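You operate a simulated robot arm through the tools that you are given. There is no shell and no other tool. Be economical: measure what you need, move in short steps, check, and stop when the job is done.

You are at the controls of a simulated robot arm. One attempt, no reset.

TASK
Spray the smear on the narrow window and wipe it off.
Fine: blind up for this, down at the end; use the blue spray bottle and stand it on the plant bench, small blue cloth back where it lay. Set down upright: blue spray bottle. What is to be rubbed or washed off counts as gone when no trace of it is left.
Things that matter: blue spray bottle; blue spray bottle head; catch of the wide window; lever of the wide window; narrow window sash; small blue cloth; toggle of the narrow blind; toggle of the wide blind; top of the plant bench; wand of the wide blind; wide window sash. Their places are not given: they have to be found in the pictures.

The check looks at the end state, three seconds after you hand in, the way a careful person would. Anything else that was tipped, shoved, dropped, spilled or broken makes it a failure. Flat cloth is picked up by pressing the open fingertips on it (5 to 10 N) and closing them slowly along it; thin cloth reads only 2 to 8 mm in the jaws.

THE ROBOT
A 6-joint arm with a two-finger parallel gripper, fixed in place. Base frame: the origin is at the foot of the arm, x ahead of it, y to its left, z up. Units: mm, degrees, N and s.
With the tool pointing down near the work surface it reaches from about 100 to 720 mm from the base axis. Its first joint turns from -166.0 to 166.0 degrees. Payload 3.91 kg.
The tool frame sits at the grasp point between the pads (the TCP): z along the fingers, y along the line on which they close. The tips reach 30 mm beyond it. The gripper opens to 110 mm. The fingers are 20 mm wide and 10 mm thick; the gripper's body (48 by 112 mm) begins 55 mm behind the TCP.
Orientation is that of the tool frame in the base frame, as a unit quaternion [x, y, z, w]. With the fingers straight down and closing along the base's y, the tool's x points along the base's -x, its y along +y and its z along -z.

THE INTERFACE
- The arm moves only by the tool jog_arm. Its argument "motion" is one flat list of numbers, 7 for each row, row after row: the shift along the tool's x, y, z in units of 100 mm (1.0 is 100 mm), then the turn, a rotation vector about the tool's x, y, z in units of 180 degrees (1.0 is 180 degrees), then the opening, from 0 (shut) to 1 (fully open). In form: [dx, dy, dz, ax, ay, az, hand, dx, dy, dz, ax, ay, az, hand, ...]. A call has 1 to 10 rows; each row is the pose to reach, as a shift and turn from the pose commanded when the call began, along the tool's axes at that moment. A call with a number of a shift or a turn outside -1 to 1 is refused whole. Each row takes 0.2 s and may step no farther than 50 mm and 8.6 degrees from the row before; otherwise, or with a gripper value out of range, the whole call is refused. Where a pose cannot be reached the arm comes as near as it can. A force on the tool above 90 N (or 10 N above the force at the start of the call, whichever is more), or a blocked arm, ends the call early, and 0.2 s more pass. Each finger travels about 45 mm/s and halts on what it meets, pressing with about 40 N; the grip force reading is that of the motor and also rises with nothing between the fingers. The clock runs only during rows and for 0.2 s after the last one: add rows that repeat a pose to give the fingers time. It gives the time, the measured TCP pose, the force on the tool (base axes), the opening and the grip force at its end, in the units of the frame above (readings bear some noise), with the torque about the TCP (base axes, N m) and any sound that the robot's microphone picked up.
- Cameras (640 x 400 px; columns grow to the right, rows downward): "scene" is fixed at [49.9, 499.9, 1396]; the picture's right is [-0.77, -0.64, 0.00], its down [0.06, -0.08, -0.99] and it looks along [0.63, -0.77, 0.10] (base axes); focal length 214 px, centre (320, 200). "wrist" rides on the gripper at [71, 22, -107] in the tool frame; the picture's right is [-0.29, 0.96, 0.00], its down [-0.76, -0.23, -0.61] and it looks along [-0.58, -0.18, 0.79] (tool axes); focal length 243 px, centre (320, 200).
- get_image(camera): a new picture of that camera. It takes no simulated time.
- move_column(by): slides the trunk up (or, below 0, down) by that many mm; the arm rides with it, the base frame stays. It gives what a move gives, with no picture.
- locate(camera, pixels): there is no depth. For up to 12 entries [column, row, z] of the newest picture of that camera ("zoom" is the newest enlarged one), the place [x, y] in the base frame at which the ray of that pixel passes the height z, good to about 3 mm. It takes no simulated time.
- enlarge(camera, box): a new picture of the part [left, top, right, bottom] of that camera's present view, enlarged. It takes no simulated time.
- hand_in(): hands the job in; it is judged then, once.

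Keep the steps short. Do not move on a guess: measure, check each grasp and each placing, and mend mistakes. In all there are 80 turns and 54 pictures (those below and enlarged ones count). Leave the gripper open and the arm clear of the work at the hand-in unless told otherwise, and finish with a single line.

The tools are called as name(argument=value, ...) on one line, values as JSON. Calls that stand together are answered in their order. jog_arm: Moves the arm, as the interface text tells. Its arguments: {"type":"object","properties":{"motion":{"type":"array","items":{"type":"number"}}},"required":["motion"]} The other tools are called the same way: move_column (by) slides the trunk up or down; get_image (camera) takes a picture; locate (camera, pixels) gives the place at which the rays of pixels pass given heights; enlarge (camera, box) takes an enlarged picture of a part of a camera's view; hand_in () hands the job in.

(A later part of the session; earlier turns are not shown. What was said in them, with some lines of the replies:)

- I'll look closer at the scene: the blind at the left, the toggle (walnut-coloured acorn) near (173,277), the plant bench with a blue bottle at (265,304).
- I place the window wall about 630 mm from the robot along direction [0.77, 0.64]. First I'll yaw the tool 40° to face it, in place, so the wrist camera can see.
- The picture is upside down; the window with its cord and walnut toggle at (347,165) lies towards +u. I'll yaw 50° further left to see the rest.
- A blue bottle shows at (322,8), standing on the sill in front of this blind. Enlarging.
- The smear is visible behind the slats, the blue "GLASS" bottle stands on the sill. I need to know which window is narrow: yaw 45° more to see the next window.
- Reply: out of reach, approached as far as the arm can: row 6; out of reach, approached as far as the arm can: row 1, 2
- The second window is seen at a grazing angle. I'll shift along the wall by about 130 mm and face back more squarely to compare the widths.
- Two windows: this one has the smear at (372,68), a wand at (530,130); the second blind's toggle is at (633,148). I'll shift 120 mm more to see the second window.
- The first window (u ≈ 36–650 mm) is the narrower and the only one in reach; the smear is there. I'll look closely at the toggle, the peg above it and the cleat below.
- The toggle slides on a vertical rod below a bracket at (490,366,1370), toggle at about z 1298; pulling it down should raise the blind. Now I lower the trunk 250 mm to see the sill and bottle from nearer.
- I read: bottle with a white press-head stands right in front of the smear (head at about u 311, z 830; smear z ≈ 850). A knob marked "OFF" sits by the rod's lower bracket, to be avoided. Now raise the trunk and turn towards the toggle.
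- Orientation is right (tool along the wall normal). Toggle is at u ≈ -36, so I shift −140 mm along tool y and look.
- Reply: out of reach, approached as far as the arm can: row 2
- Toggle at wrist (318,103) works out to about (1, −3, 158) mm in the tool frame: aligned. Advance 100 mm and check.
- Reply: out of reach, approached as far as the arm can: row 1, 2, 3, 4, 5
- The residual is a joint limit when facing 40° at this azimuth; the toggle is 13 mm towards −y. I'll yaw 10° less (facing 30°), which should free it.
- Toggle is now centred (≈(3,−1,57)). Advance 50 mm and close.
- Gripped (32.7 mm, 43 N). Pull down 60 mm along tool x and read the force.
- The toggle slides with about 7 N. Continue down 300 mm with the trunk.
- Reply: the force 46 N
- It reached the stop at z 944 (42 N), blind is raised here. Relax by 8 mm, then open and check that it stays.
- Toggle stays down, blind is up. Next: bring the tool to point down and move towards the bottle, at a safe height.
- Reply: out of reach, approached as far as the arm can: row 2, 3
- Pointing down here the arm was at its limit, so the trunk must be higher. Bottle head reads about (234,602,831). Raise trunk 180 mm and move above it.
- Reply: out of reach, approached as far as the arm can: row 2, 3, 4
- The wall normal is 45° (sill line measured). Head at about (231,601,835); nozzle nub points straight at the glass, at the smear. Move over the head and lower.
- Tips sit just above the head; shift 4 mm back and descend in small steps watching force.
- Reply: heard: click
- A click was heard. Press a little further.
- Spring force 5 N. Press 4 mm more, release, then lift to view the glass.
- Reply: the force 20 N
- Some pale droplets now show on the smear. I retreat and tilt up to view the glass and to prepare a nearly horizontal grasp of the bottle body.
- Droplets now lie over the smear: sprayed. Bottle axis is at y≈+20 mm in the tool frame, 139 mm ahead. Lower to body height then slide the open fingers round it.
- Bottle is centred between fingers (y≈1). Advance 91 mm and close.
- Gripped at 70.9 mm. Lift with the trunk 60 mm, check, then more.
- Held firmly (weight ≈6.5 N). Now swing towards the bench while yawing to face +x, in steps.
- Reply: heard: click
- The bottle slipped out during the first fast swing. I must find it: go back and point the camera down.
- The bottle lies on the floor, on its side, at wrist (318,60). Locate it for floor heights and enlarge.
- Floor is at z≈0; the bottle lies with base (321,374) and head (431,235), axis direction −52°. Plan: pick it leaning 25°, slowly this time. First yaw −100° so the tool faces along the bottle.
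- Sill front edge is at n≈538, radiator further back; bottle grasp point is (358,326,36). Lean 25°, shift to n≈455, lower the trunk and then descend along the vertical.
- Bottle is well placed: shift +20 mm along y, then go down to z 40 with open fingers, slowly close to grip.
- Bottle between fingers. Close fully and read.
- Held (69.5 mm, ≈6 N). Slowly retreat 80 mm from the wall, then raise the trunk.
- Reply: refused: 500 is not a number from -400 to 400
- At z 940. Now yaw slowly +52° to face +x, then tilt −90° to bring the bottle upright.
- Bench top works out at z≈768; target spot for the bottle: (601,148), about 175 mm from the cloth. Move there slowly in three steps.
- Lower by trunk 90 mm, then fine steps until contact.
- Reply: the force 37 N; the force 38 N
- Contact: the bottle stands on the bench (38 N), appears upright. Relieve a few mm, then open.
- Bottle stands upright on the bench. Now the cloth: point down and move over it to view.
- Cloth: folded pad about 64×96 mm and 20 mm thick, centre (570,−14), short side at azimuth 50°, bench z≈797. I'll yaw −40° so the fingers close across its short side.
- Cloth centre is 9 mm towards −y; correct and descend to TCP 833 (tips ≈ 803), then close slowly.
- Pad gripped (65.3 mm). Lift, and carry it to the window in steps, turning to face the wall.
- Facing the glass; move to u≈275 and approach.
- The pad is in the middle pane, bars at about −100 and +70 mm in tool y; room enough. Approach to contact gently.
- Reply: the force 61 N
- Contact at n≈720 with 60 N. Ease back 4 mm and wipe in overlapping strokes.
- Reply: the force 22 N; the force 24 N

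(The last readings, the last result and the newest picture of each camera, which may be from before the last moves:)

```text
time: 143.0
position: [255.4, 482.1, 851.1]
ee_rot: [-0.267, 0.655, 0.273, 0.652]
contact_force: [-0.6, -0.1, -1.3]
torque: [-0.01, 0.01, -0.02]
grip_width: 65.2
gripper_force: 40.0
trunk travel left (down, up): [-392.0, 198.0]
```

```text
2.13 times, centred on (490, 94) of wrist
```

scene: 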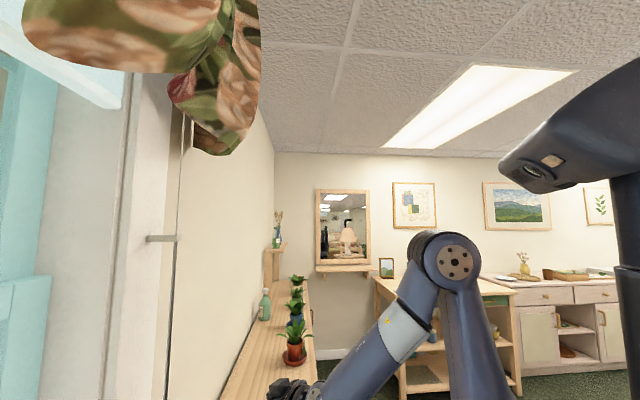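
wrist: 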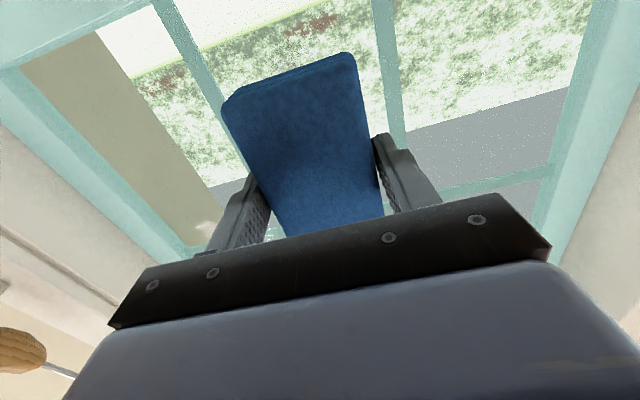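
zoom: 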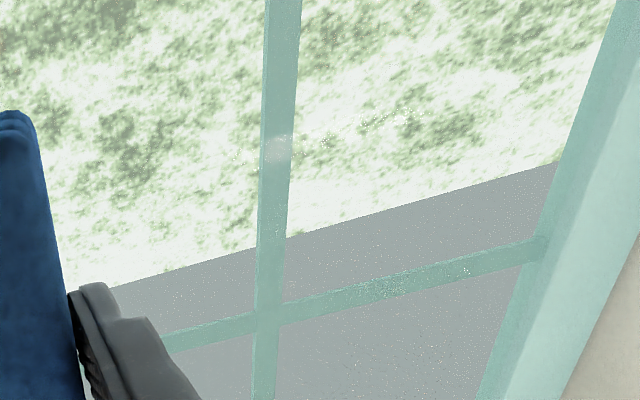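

A faint pale spot shows at zoom (275,150) on the bar; the smear area itself is over a busy hedge background. I lower the trunk so the smear area stands against the plain grey.

jog_arm(motion=[0, -0.2, 0, 0, 0, 0, 0.3, 0, -0.4, 0, 0, 0, 0, 0.3])

move_column(by=-90)

enlarge(camera="wrist", box=[380, 50, 572, 170])

```text
time: 143.6
position: [283.6, 454.0, 850.2]
ee_rot: [-0.267, 0.655, 0.272, 0.653]
contact_force: [-0.7, 0.9, -0.2]
torque: [0.01, 0.01, 0.01]
grip_width: 65.0
gripper_force: 39.9
trunk travel left (down, up): [-392.0, 198.0]
```

```text
time: 144.8
position: [283.1, 454.4, 761.0]
ee_rot: [-0.267, 0.655, 0.272, 0.652]
contact_force: [0.4, -1.1, 0.4]
torque: [-0.02, 0.0, 0.0]
grip_width: 65.2
gripper_force: 40.0
trunk travel left (down, up): [-302.0, 288.0]
```

```text
3.33 times, centred on (476, 110) of wrist
```

zoom: 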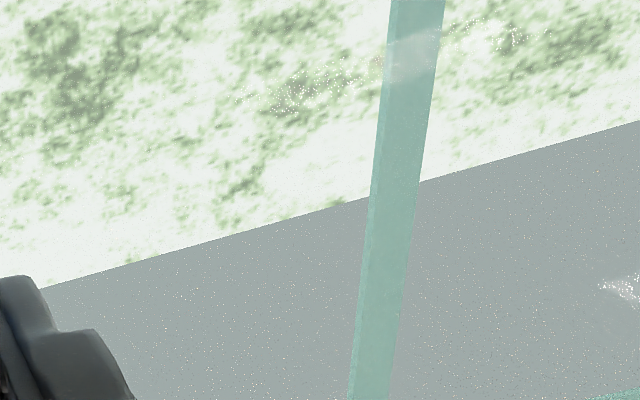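

The pale spot shifted with the view (a reflection); the smear area (around zoom (215,216)) is clear, no dark mark against the grey. Now carry the cloth back: raise, retreat, tilt down.

move_column(by=90)

jog_arm(motion=[-0.17, 0, -0.2, 0, 0, 0, 0.3, -0.34, 0, -0.4, 0, 0, 0, 0.3, -0.51, 0, -0.6, 0, 0, 0, 0.3, -0.68, 0, -0.8, 0, 0, 0, 0.3, -0.85, 0, -1.0, 0, 0, 0, 0.3])

jog_arm(motion=[0, -0.1, 0, 0, 0.037, 0, 0.3, 0, -0.25, 0, 0, 0.075, 0, 0.3, 0, -0.4, 0, 0, 0.112, 0, 0.3, 0, -0.55, 0, 0, 0.15, 0, 0.3, 0, -0.7, 0, 0, 0.19, 0, 0.3, 0, -0.85, 0, 0, 0.225, 0, 0.3, 0, -1.0, 0, 0, 0.2567, 0, 0.3])

jog_arm(motion=[0, -0.1, 0, 0, 0.04, 0, 0.3, 0, -0.3, 0, 0, 0.08, 0, 0.3, 0, -0.5, 0, 0, 0.12, 0, 0.3, 0, -0.7, 0, 0, 0.16, 0, 0.3, 0, -0.85, 0, 0, 0.2, 0, 0.3, 0, -1.0, 0, 0, 0.2433, 0, 0.3])

```text
time: 146.1
position: [284.4, 454.4, 849.4]
ee_rot: [-0.267, 0.655, 0.271, 0.653]
contact_force: [0.0, -0.2, -0.1]
torque: [0.01, 0.02, -0.01]
grip_width: 65.0
gripper_force: 40.5
trunk travel left (down, up): [-392.0, 198.0]
```

```text
time: 147.3
position: [211.8, 382.9, 935.8]
ee_rot: [-0.266, 0.656, 0.272, 0.652]
contact_force: [0.0, 0.5, -1.5]
torque: [-0.01, 0.0, 0.02]
grip_width: 65.2
gripper_force: 40.2
trunk travel left (down, up): [-392.0, 198.0]
```

```text
time: 148.9
position: [283.9, 312.6, 935.1]
ee_rot: [-0.352, 0.858, 0.146, 0.344]
contact_force: [-0.5, 0.3, -0.7]
torque: [0.02, -0.02, -0.01]
grip_width: 65.0
gripper_force: 39.6
trunk travel left (down, up): [-392.0, 198.0]
```

```text
time: 150.3
position: [357.6, 219.5, 886.8]
ee_rot: [-0.384, 0.916, -0.099, 0.059]
contact_force: [0.3, -0.4, -0.7]
torque: [0.02, 0.01, -0.01]
grip_width: 65.2
gripper_force: 40.1
out of reach, approached as far as the arm can: row 2, 3, 4, 5, 6
trunk travel left (down, up): [-392.0, 198.0]
```

The last tilt hit the joint limit (azimuth < facing). Yaw −30° first, then correct the 13° tilt.

jog_arm(motion=[0, 0, 0, 0.0013, 0.0094, 0.0405, 0.3, 0, 0, 0, 0.0027, 0.0189, 0.0811, 0.3, 0, 0, 0, 0.004, 0.0283, 0.1217, 0.3, 0, 0, 0, 0.0053, 0.0378, 0.1622, 0.3])

jog_arm(motion=[0, 0, 0, -0.036, 0.005, 0, 0.3, 0, 0, -0.2, -0.0725, 0.0103, 0, 0.3, 0, 0, -0.45, -0.0725, 0.0103, 0, 0.3])

```text
time: 151.3
position: [360.1, 216.7, 882.7]
ee_rot: [-0.133, 0.983, -0.119, 0.042]
contact_force: [-0.3, -0.3, -1.0]
torque: [0.03, -0.01, 0.02]
grip_width: 65.1
gripper_force: 39.7
out of reach, approached as far as the arm can: row 3, 4
trunk travel left (down, up): [-392.0, 198.0]
```

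```text
time: 152.1
position: [345.3, 217.5, 874.4]
ee_rot: [-0.134, 0.985, -0.073, 0.084]
contact_force: [0.7, 0.5, -0.9]
torque: [0.0, -0.01, -0.03]
grip_width: 64.8
gripper_force: 39.7
out of reach, approached as far as the arm can: row 1, 2, 3
trunk travel left (down, up): [-392.0, 198.0]
```

A wrist joint has wound to its limit: I must go back the way I came. First return to the last good pose (284,313, tilt 44°).

jog_arm(motion=[0.033, 0.138, -0.117, -0.0178, -0.0292, -0.0182, 0.3, 0.066, 0.275, -0.234, -0.0356, -0.0585, -0.0364, 0.3, 0.099, 0.413, -0.351, -0.0534, -0.0877, -0.0546, 0.3, 0.131, 0.551, -0.469, -0.0711, -0.1169, -0.0728, 0.3, 0.164, 0.689, -0.586, -0.0889, -0.1461, -0.091, 0.3, 0.197, 0.826, -0.703, -0.1067, -0.1754, -0.1092, 0.3, 0.23, 0.964, -0.82, -0.1245, -0.2046, -0.1274, 0.3])

```text
time: 153.7
position: [283.9, 313.2, 934.8]
ee_rot: [-0.351, 0.858, 0.147, 0.345]
contact_force: [0.7, -1.1, -0.5]
torque: [0.05, -0.03, 0.01]
grip_width: 65.1
gripper_force: 40.0
trunk travel left (down, up): [-392.0, 198.0]
```

jog_arm(motion=[0, 0.15, 0, 0, -0.0317, 0, 0.3, 0, 0.3, 0, 0, -0.0667, 0, 0.3, 0, 0.45, 0, 0, -0.1067, 0, 0.3, 0, 0.6, 0, 0, -0.1447, 0, 0.3, 0, 0.75, 0, 0, -0.1817, 0, 0.3, 0, 0.9, 0, 0, -0.2197, 0, 0.3, 0, 1.0, 0, 0, -0.2567, 0, 0.3])

jog_arm(motion=[0, -0.2, -0.06, 0.006, 0, 0, 0.3, 0, -0.4, -0.12, 0.012, 0, 0, 0.3, 0, -0.6, -0.18, 0.019, 0, 0, 0.3, 0, -0.8, -0.24, 0.0256, 0, 0, 0.3, 0, -0.957, -0.28, 0.0256, 0, 0, 0.3])

jog_arm(motion=[0, -0.15, 0, 0, 0.0317, 0, 0.3, 0, -0.3, 0, 0, 0.0667, 0, 0.3, 0, -0.45, 0, 0, 0.1067, 0, 0.3, 0, -0.6, 0, 0, 0.1447, 0, 0.3, 0, -0.75, 0, 0, 0.1817, 0, 0.3, 0, -0.9, 0, 0, 0.2197, 0, 0.3, 0, -1.0, 0, 0, 0.2567, 0, 0.3])

```text
time: 155.3
position: [212.5, 384.4, 936.3]
ee_rot: [-0.265, 0.653, 0.274, 0.654]
contact_force: [1.5, -1.1, -1.3]
torque: [-0.03, 0.01, -0.01]
grip_width: 65.3
gripper_force: 40.0
out of reach, approached as far as the arm can: row 1, 2
trunk travel left (down, up): [-392.0, 198.0]
```

```text
time: 156.5
position: [260.1, 296.8, 935.3]
ee_rot: [-0.238, 0.665, 0.245, 0.664]
contact_force: [-1.0, 0.4, -0.4]
torque: [0.02, 0.02, -0.02]
grip_width: 65.2
gripper_force: 40.3
trunk travel left (down, up): [-392.0, 198.0]
```

```text
time: 158.1
position: [326.1, 219.8, 934.0]
ee_rot: [-0.317, 0.872, 0.132, 0.349]
contact_force: [0.6, 0.8, 0.6]
torque: [0.02, -0.02, -0.01]
grip_width: 65.3
gripper_force: 40.1
trunk travel left (down, up): [-392.0, 198.0]
```

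Back on the outward path. Continue reversing it to above the cloth's spot.

jog_arm(motion=[0, -0.15, 0, 0, 0.04, 0, 0.3, 0, -0.3, 0, 0, 0.08, 0, 0.3, 0, -0.5, 0, 0, 0.12, 0, 0.3, 0, -0.7, 0, 0, 0.16, 0, 0.3, 0, -0.9, 0, 0, 0.2, 0, 0.3, 0, -1.0, 0, 0, 0.2433, 0, 0.3])

jog_arm(motion=[0, 0, 0, 0, 0, 0.0444, 0.3, 0, 0, 0, 0, 0, 0.0889, 0.3, 0, 0, 0, 0, 0, 0.1333, 0.3, 0, 0, 0, 0, 0, 0.1778, 0.3, 0, 0, 0, 0, 0, 0.2211, 0.3])

```text
time: 159.5
position: [390.0, 142.9, 933.8]
ee_rot: [-0.343, 0.939, 0.005, -0.003]
contact_force: [0.0, 0.7, -0.2]
torque: [0.0, 0.01, -0.01]
grip_width: 64.9
gripper_force: 39.4
trunk travel left (down, up): [-392.0, 198.0]
```

```text
time: 160.7
position: [390.2, 145.5, 932.8]
ee_rot: [-0.002, 1.0, 0.005, -0.002]
contact_force: [-0.1, -0.5, -0.7]
torque: [0.01, -0.01, 0.01]
grip_width: 65.1
gripper_force: 39.7
trunk travel left (down, up): [-392.0, 198.0]
```

jog_arm(motion=[-0.2, -0.2, 0, 0, 0, 0, 0.3, -0.4, -0.4, 0, 0, 0, 0, 0.3, -0.6, -0.6, 0, 0, 0, 0, 0.3, -0.8, -0.8, 0, 0, 0, 0, 0.3, -0.97, -1.0, 0, 0, 0, 0, 0.3])

jog_arm(motion=[-0.15, -0.13, 0, 0, 0, 0.0444, 0.3, -0.3, -0.27, 0, 0, 0, 0.0889, 0.3, -0.46, -0.4, 0, 0, 0, 0.1333, 0.3, -0.62, -0.54, 0, 0, 0, 0.1778, 0.3, -0.777, -0.677, 0, 0, 0, 0.2238, 0.3, -0.777, -0.677, 0, 0, 0, 0.2238, 0.3])

```text
time: 161.9
position: [487.0, 44.3, 931.9]
ee_rot: [-0.003, 1.0, 0.004, -0.002]
contact_force: [-0.4, 0.2, 0.2]
torque: [-0.02, 0.0, -0.01]
grip_width: 65.0
gripper_force: 39.9
trunk travel left (down, up): [-392.0, 198.0]
```

```text
time: 163.3
position: [566.0, -23.3, 929.5]
ee_rot: [0.342, 0.94, 0.003, -0.004]
contact_force: [0.4, -0.1, -0.2]
torque: [0.01, 0.01, -0.01]
grip_width: 64.9
gripper_force: 40.5
trunk travel left (down, up): [-392.0, 198.0]
```

jog_arm(motion=[0.02, 0, 0.2, 0, 0, 0, 0.3, 0.02, 0, 0.4, 0, 0, 0, 0.3, 0.02, 0, 0.6, 0, 0, 0, 0.3, 0.02, 0, 0.8, 0, 0, 0, 0.3, 0.02, 0, 0.9, 0, 0, 0, 0.3, 0.02, 0, 0.94, 0, 0, 0, 0.3])

```text
time: 164.7
position: [563.0, -22.3, 835.0]
ee_rot: [0.341, 0.94, 0.004, -0.004]
contact_force: [-0.3, 0.1, -0.1]
torque: [-0.01, -0.02, -0.01]
grip_width: 65.1
gripper_force: 39.9
trunk travel left (down, up): [-392.0, 198.0]
```

jog_arm(motion=[0, 0, 0.01, 0, 0, 0, 0.3, 0, 0, 0.02, 0, 0, 0, 0.3, 0, 0, 0.03, 0, 0, 0, 0.3])

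```text
time: 165.5
position: [562.4, -21.8, 835.1]
ee_rot: [0.341, 0.94, 0.003, -0.003]
contact_force: [0.4, -0.9, 10.8]
torque: [-0.6, -0.19, 0.02]
grip_width: 65.3
gripper_force: 39.8
trunk travel left (down, up): [-392.0, 198.0]
```

Contact (11 N): the cloth lies on the bench. Open, and lift away.

jog_arm(motion=[0, 0, -0.01, 0, 0, 0, 0.3, 0, 0, -0.01, 0, 0, 0, 0.62, 0, 0, -0.01, 0, 0, 0, 0.7, 0, 0, -0.01, 0, 0, 0, 0.85, 0, 0, -0.01, 0, 0, 0, 1.0, 0, 0, -0.01, 0, 0, 0, 1.0])

jog_arm(motion=[0, 0, -0.1, 0, 0, 0, 1, 0, 0, -0.3, 0, 0, 0, 1, 0, 0, -0.6, 0, 0, 0, 1, 0, 0, -1.0, 0, 0, 0, 1])

jog_arm(motion=[0.1, 0, 0, 0, 0, -0.03, 1, 0.3, 0, 0, 0, 0, -0.07, 1, 0.5, 0, 0, 0, 0, -0.11, 1, 0.7, 0, 0, 0, 0, -0.15, 1, 0.9, 0, 0, 0, 0, -0.19, 1, 1.0, 0, 0, 0, 0, -0.2222, 1])

```text
time: 166.9
position: [563.3, -20.8, 835.3]
ee_rot: [0.341, 0.94, 0.003, -0.003]
contact_force: [0.6, -0.7, -0.3]
torque: [0.01, -0.02, 0.02]
grip_width: 110.1
gripper_force: 0.1
trunk travel left (down, up): [-392.0, 198.0]
```

```text
time: 167.9
position: [563.6, -22.0, 934.7]
ee_rot: [0.341, 0.94, 0.003, -0.005]
contact_force: [0.1, -0.1, 0.6]
torque: [0.0, 0.02, -0.01]
grip_width: 110.0
gripper_force: 0.0
trunk travel left (down, up): [-392.0, 198.0]
```

```text
time: 169.3
position: [487.1, 42.0, 936.1]
ee_rot: [-0.002, 1.0, 0.004, -0.001]
contact_force: [-0.1, -0.9, -0.3]
torque: [0.0, -0.02, 0.0]
grip_width: 109.9
gripper_force: 0.1
trunk travel left (down, up): [-392.0, 198.0]
```

Cloth released where it lay. Now go back to the toggle: move to (290,300) facing 30°, then tilt level.

jog_arm(motion=[0.2, 0.2, 0, 0, 0, 0, 0.8, 0.5, 0.5, 0, 0, 0, 0, 0.7, 0.8, 0.8, 0, 0, 0, 0, 0.65, 1.0, 1.0, 0, 0, 0, 0, 0.65])

jog_arm(motion=[0.25, 0.25, 0, 0, 0, -0.0417, 0.65, 0.5, 0.5, 0, 0, 0, -0.0833, 0.65, 0.75, 0.75, 0, 0, 0, -0.125, 0.65, 0.97, 1.0, 0, 0, 0, -0.1667, 0.65])

jog_arm(motion=[0.05, 0.12, 0, 0, 0, 0, 0.65, 0.1, 0.25, 0, 0, 0, 0, 0.65, 0.2, 0.5, 0, 0, 0, 0, 0.65])

jog_arm(motion=[0, 0, 0, 0, -0.0444, 0, 0.65, 0, 0, 0, 0, -0.0889, 0, 0.65, 0, 0, 0, 0, -0.1333, 0, 0.65, 0, 0, 0, 0, -0.1778, 0, 0.65, 0, 0, 0, 0, -0.2222, 0, 0.65, 0, 0, 0, 0, -0.2667, 0, 0.65])

jog_arm(motion=[0, 0, 0, 0, -0.0444, 0, 0.65, 0, 0, 0, 0, -0.0889, 0, 0.65, 0, 0, 0, 0, -0.1333, 0, 0.65, 0, 0, 0, 0, -0.1778, 0, 0.65, 0, 0, 0, 0, -0.2222, 0, 0.65, 0, 0, 0, 0, -0.2333, 0, 0.65])

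```text
time: 170.3
position: [386.1, 141.5, 937.7]
ee_rot: [-0.001, 1.0, 0.005, -0.002]
contact_force: [0.0, 0.7, -0.4]
torque: [-0.01, 0.0, 0.0]
grip_width: 71.3
gripper_force: 0.1
trunk travel left (down, up): [-392.0, 198.0]
```

```text
time: 171.3
position: [289.1, 243.7, 939.1]
ee_rot: [-0.261, 0.965, 0.004, -0.001]
contact_force: [-0.7, 0.5, -0.3]
torque: [0.02, -0.01, -0.01]
grip_width: 71.5
gripper_force: 0.1
trunk travel left (down, up): [-392.0, 198.0]
```

```text
time: 172.1
position: [248.5, 276.5, 938.9]
ee_rot: [-0.259, 0.966, 0.005, -0.001]
contact_force: [0.7, 1.0, -0.2]
torque: [-0.03, 0.0, 0.01]
grip_width: 71.8
gripper_force: 0.1
trunk travel left (down, up): [-392.0, 198.0]
```

```text
time: 173.5
position: [245.8, 274.7, 937.2]
ee_rot: [-0.235, 0.883, 0.11, 0.391]
contact_force: [-0.5, -0.4, 0.2]
torque: [-0.02, 0.01, 0.01]
grip_width: 71.4
gripper_force: 0.1
trunk travel left (down, up): [-392.0, 198.0]
```

```text
time: 174.9
position: [245.5, 278.5, 948.0]
ee_rot: [-0.181, 0.684, 0.186, 0.682]
contact_force: [0.3, -0.3, 0.1]
torque: [-0.04, 0.02, 0.0]
grip_width: 71.5
gripper_force: 0.0
out of reach, approached as far as the arm can: row 5, 6
trunk travel left (down, up): [-392.0, 198.0]
```

move_column(by=-92)

jog_arm(motion=[-0.2, -0.06, 0.2, 0, 0, 0, 0.65, -0.4, -0.12, 0.4, 0, 0, 0, 0.65, -0.6, -0.18, 0.6, 0, 0, 0, 0.65, -0.91, -0.23, 0.8, 0, 0, 0, 0.65])

jog_arm(motion=[0, -0.06, 0.2, 0, 0, 0, 0.65, 0, -0.12, 0.4, 0, 0, 0, 0.65, 0, -0.18, 0.6, 0, 0, 0, 0.65, 0, -0.23, 0.79, 0, 0, 0, 0.65, 0, -0.23, 0.79, 0, 0, 0, 0.65])

```text
time: 176.2
position: [247.4, 278.7, 856.3]
ee_rot: [-0.181, 0.684, 0.185, 0.682]
contact_force: [-0.7, -0.6, 0.3]
torque: [-0.01, 0.02, 0.01]
grip_width: 71.5
gripper_force: 0.0
trunk travel left (down, up): [-300.0, 290.0]
```

```text
time: 177.2
position: [326.4, 299.9, 947.0]
ee_rot: [-0.18, 0.684, 0.185, 0.682]
contact_force: [0.3, 0.3, -0.3]
torque: [0.01, -0.02, 0.0]
grip_width: 71.4
gripper_force: 0.0
trunk travel left (down, up): [-300.0, 290.0]
```

```text
time: 178.3
position: [407.6, 317.4, 944.6]
ee_rot: [-0.18, 0.685, 0.185, 0.682]
contact_force: [0.2, 0.1, 0.4]
torque: [0.01, 0.02, -0.02]
grip_width: 71.5
gripper_force: 0.0
trunk travel left (down, up): [-300.0, 290.0]
```

Aligned with the toggle; advance 88 mm and close as before.

jog_arm(motion=[0, 0, 0.25, 0, 0, 0, 0.65, 0, 0, 0.5, 0, 0, 0, 0.65, 0, 0, 0.7, 0, 0, 0, 0.65, 0, 0, 0.886, 0, 0, 0, 0.65, 0, 0, 0.886, 0, 0, 0, 0.5, 0, 0, 0.886, 0, 0, 0, 0.35, 0, 0, 0.886, 0, 0, 0, 0.25, 0, 0, 0.886, 0, 0, 0, 0.2])

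```text
time: 180.2
position: [483.7, 362.6, 946.3]
ee_rot: [-0.182, 0.684, 0.186, 0.681]
contact_force: [0.0, 5.5, 1.2]
torque: [-0.2, -0.08, 0.04]
grip_width: 32.6
gripper_force: 45.2
trunk travel left (down, up): [-300.0, 290.0]
```

Toggle gripped (32.6 mm). Raise it with the trunk 285 mm.

move_column(by=285)

```text
time: 183.0
position: [483.9, 363.5, 1230.5]
ee_rot: [-0.181, 0.684, 0.185, 0.682]
contact_force: [-2.2, 7.0, 1.4]
torque: [-0.41, 0.34, 0.05]
grip_width: 32.6
gripper_force: 44.8
trunk travel left (down, up): [-585.0, 5.0]
5 turns are left
```

jog_arm(motion=[-0.1, 0, 0, 0, 0, 0, 0.2, -0.2, 0, 0, 0, 0, 0, 0.2, -0.3, 0, 0, 0, 0, 0, 0.2, -0.4, 0, 0, 0, 0, 0, 0.2, -0.5, 0, 0, 0, 0, 0, 0.2, -0.6, 0, 0, 0, 0, 0, 0.2, -0.67, 0, 0, 0, 0, 0, 0.2, -0.69, 0, 0, 0, 0, 0, 0.2])

```text
time: 184.8
position: [483.4, 362.3, 1295.1]
ee_rot: [-0.181, 0.687, 0.184, 0.679]
contact_force: [-11.0, 1.6, -21.0]
torque: [-0.03, -0.42, 0.03]
grip_width: 32.4
gripper_force: 45.3
trunk travel left (down, up): [-585.0, 5.0]
4 turns are left
```

Top stop reached (z 1295, −21 N). Release, back off and view once.

jog_arm(motion=[0.02, 0, 0, 0, 0, 0, 0.2, 0.03, 0, 0, 0, 0, 0, 0.4, 0.03, 0, 0, 0, 0, 0, 0.6, 0.03, 0, 0, 0, 0, 0, 0.65, 0.03, 0, 0, 0, 0, 0, 0.65])

jog_arm(motion=[0, 0, -0.2, 0, 0, 0, 0.65, 0, 0, -0.5, 0, 0, 0, 0.65, 0, 0, -0.8, 0, 0, 0, 0.65, 0, 0, -1.0, 0, 0, 0, 0.8])

jog_arm(motion=[0, 0, -0.3, 0, 0, 0, 0.9, 0, 0, -0.6, 0, 0, 0, 1])

get_image(camera="scene")

```text
time: 186.0
position: [485.4, 362.6, 1296.3]
ee_rot: [-0.18, 0.684, 0.185, 0.682]
contact_force: [0.2, 0.9, -0.1]
torque: [-0.01, 0.04, -0.01]
grip_width: 71.3
gripper_force: 0.1
trunk travel left (down, up): [-585.0, 5.0]
```

```text
time: 187.0
position: [398.6, 313.1, 1296.9]
ee_rot: [-0.181, 0.684, 0.186, 0.682]
contact_force: [-0.1, -0.5, 0.0]
torque: [0.03, 0.0, -0.01]
grip_width: 88.1
gripper_force: 0.0
trunk travel left (down, up): [-585.0, 5.0]
```

```text
time: 187.6
position: [345.9, 282.0, 1296.8]
ee_rot: [-0.181, 0.684, 0.185, 0.682]
contact_force: [0.0, -0.6, 0.5]
torque: [-0.02, -0.01, 0.01]
grip_width: 109.8
gripper_force: 0.1
trunk travel left (down, up): [-585.0, 5.0]
```

```text
0 pictures are left
3 turns are left
```

scene: 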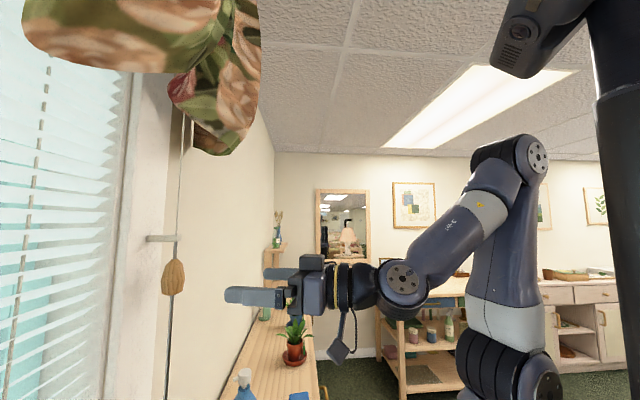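

The blind is down and its toggle is back at the top. The blue bottle stands on the bench at (243,385), the cloth is back at (298,397), and the arm is clear with the gripper open. Handing in.

hand_in()

```text
The job is handed in.
```

I sprayed and wiped the smear off the narrow window and saw no trace afterwards (partly against a busy hedge background); the blind is down, the blue bottle stands upright on the plant bench and the cloth is back where it lay, but I dropped the bottle once on the floor while carrying it.
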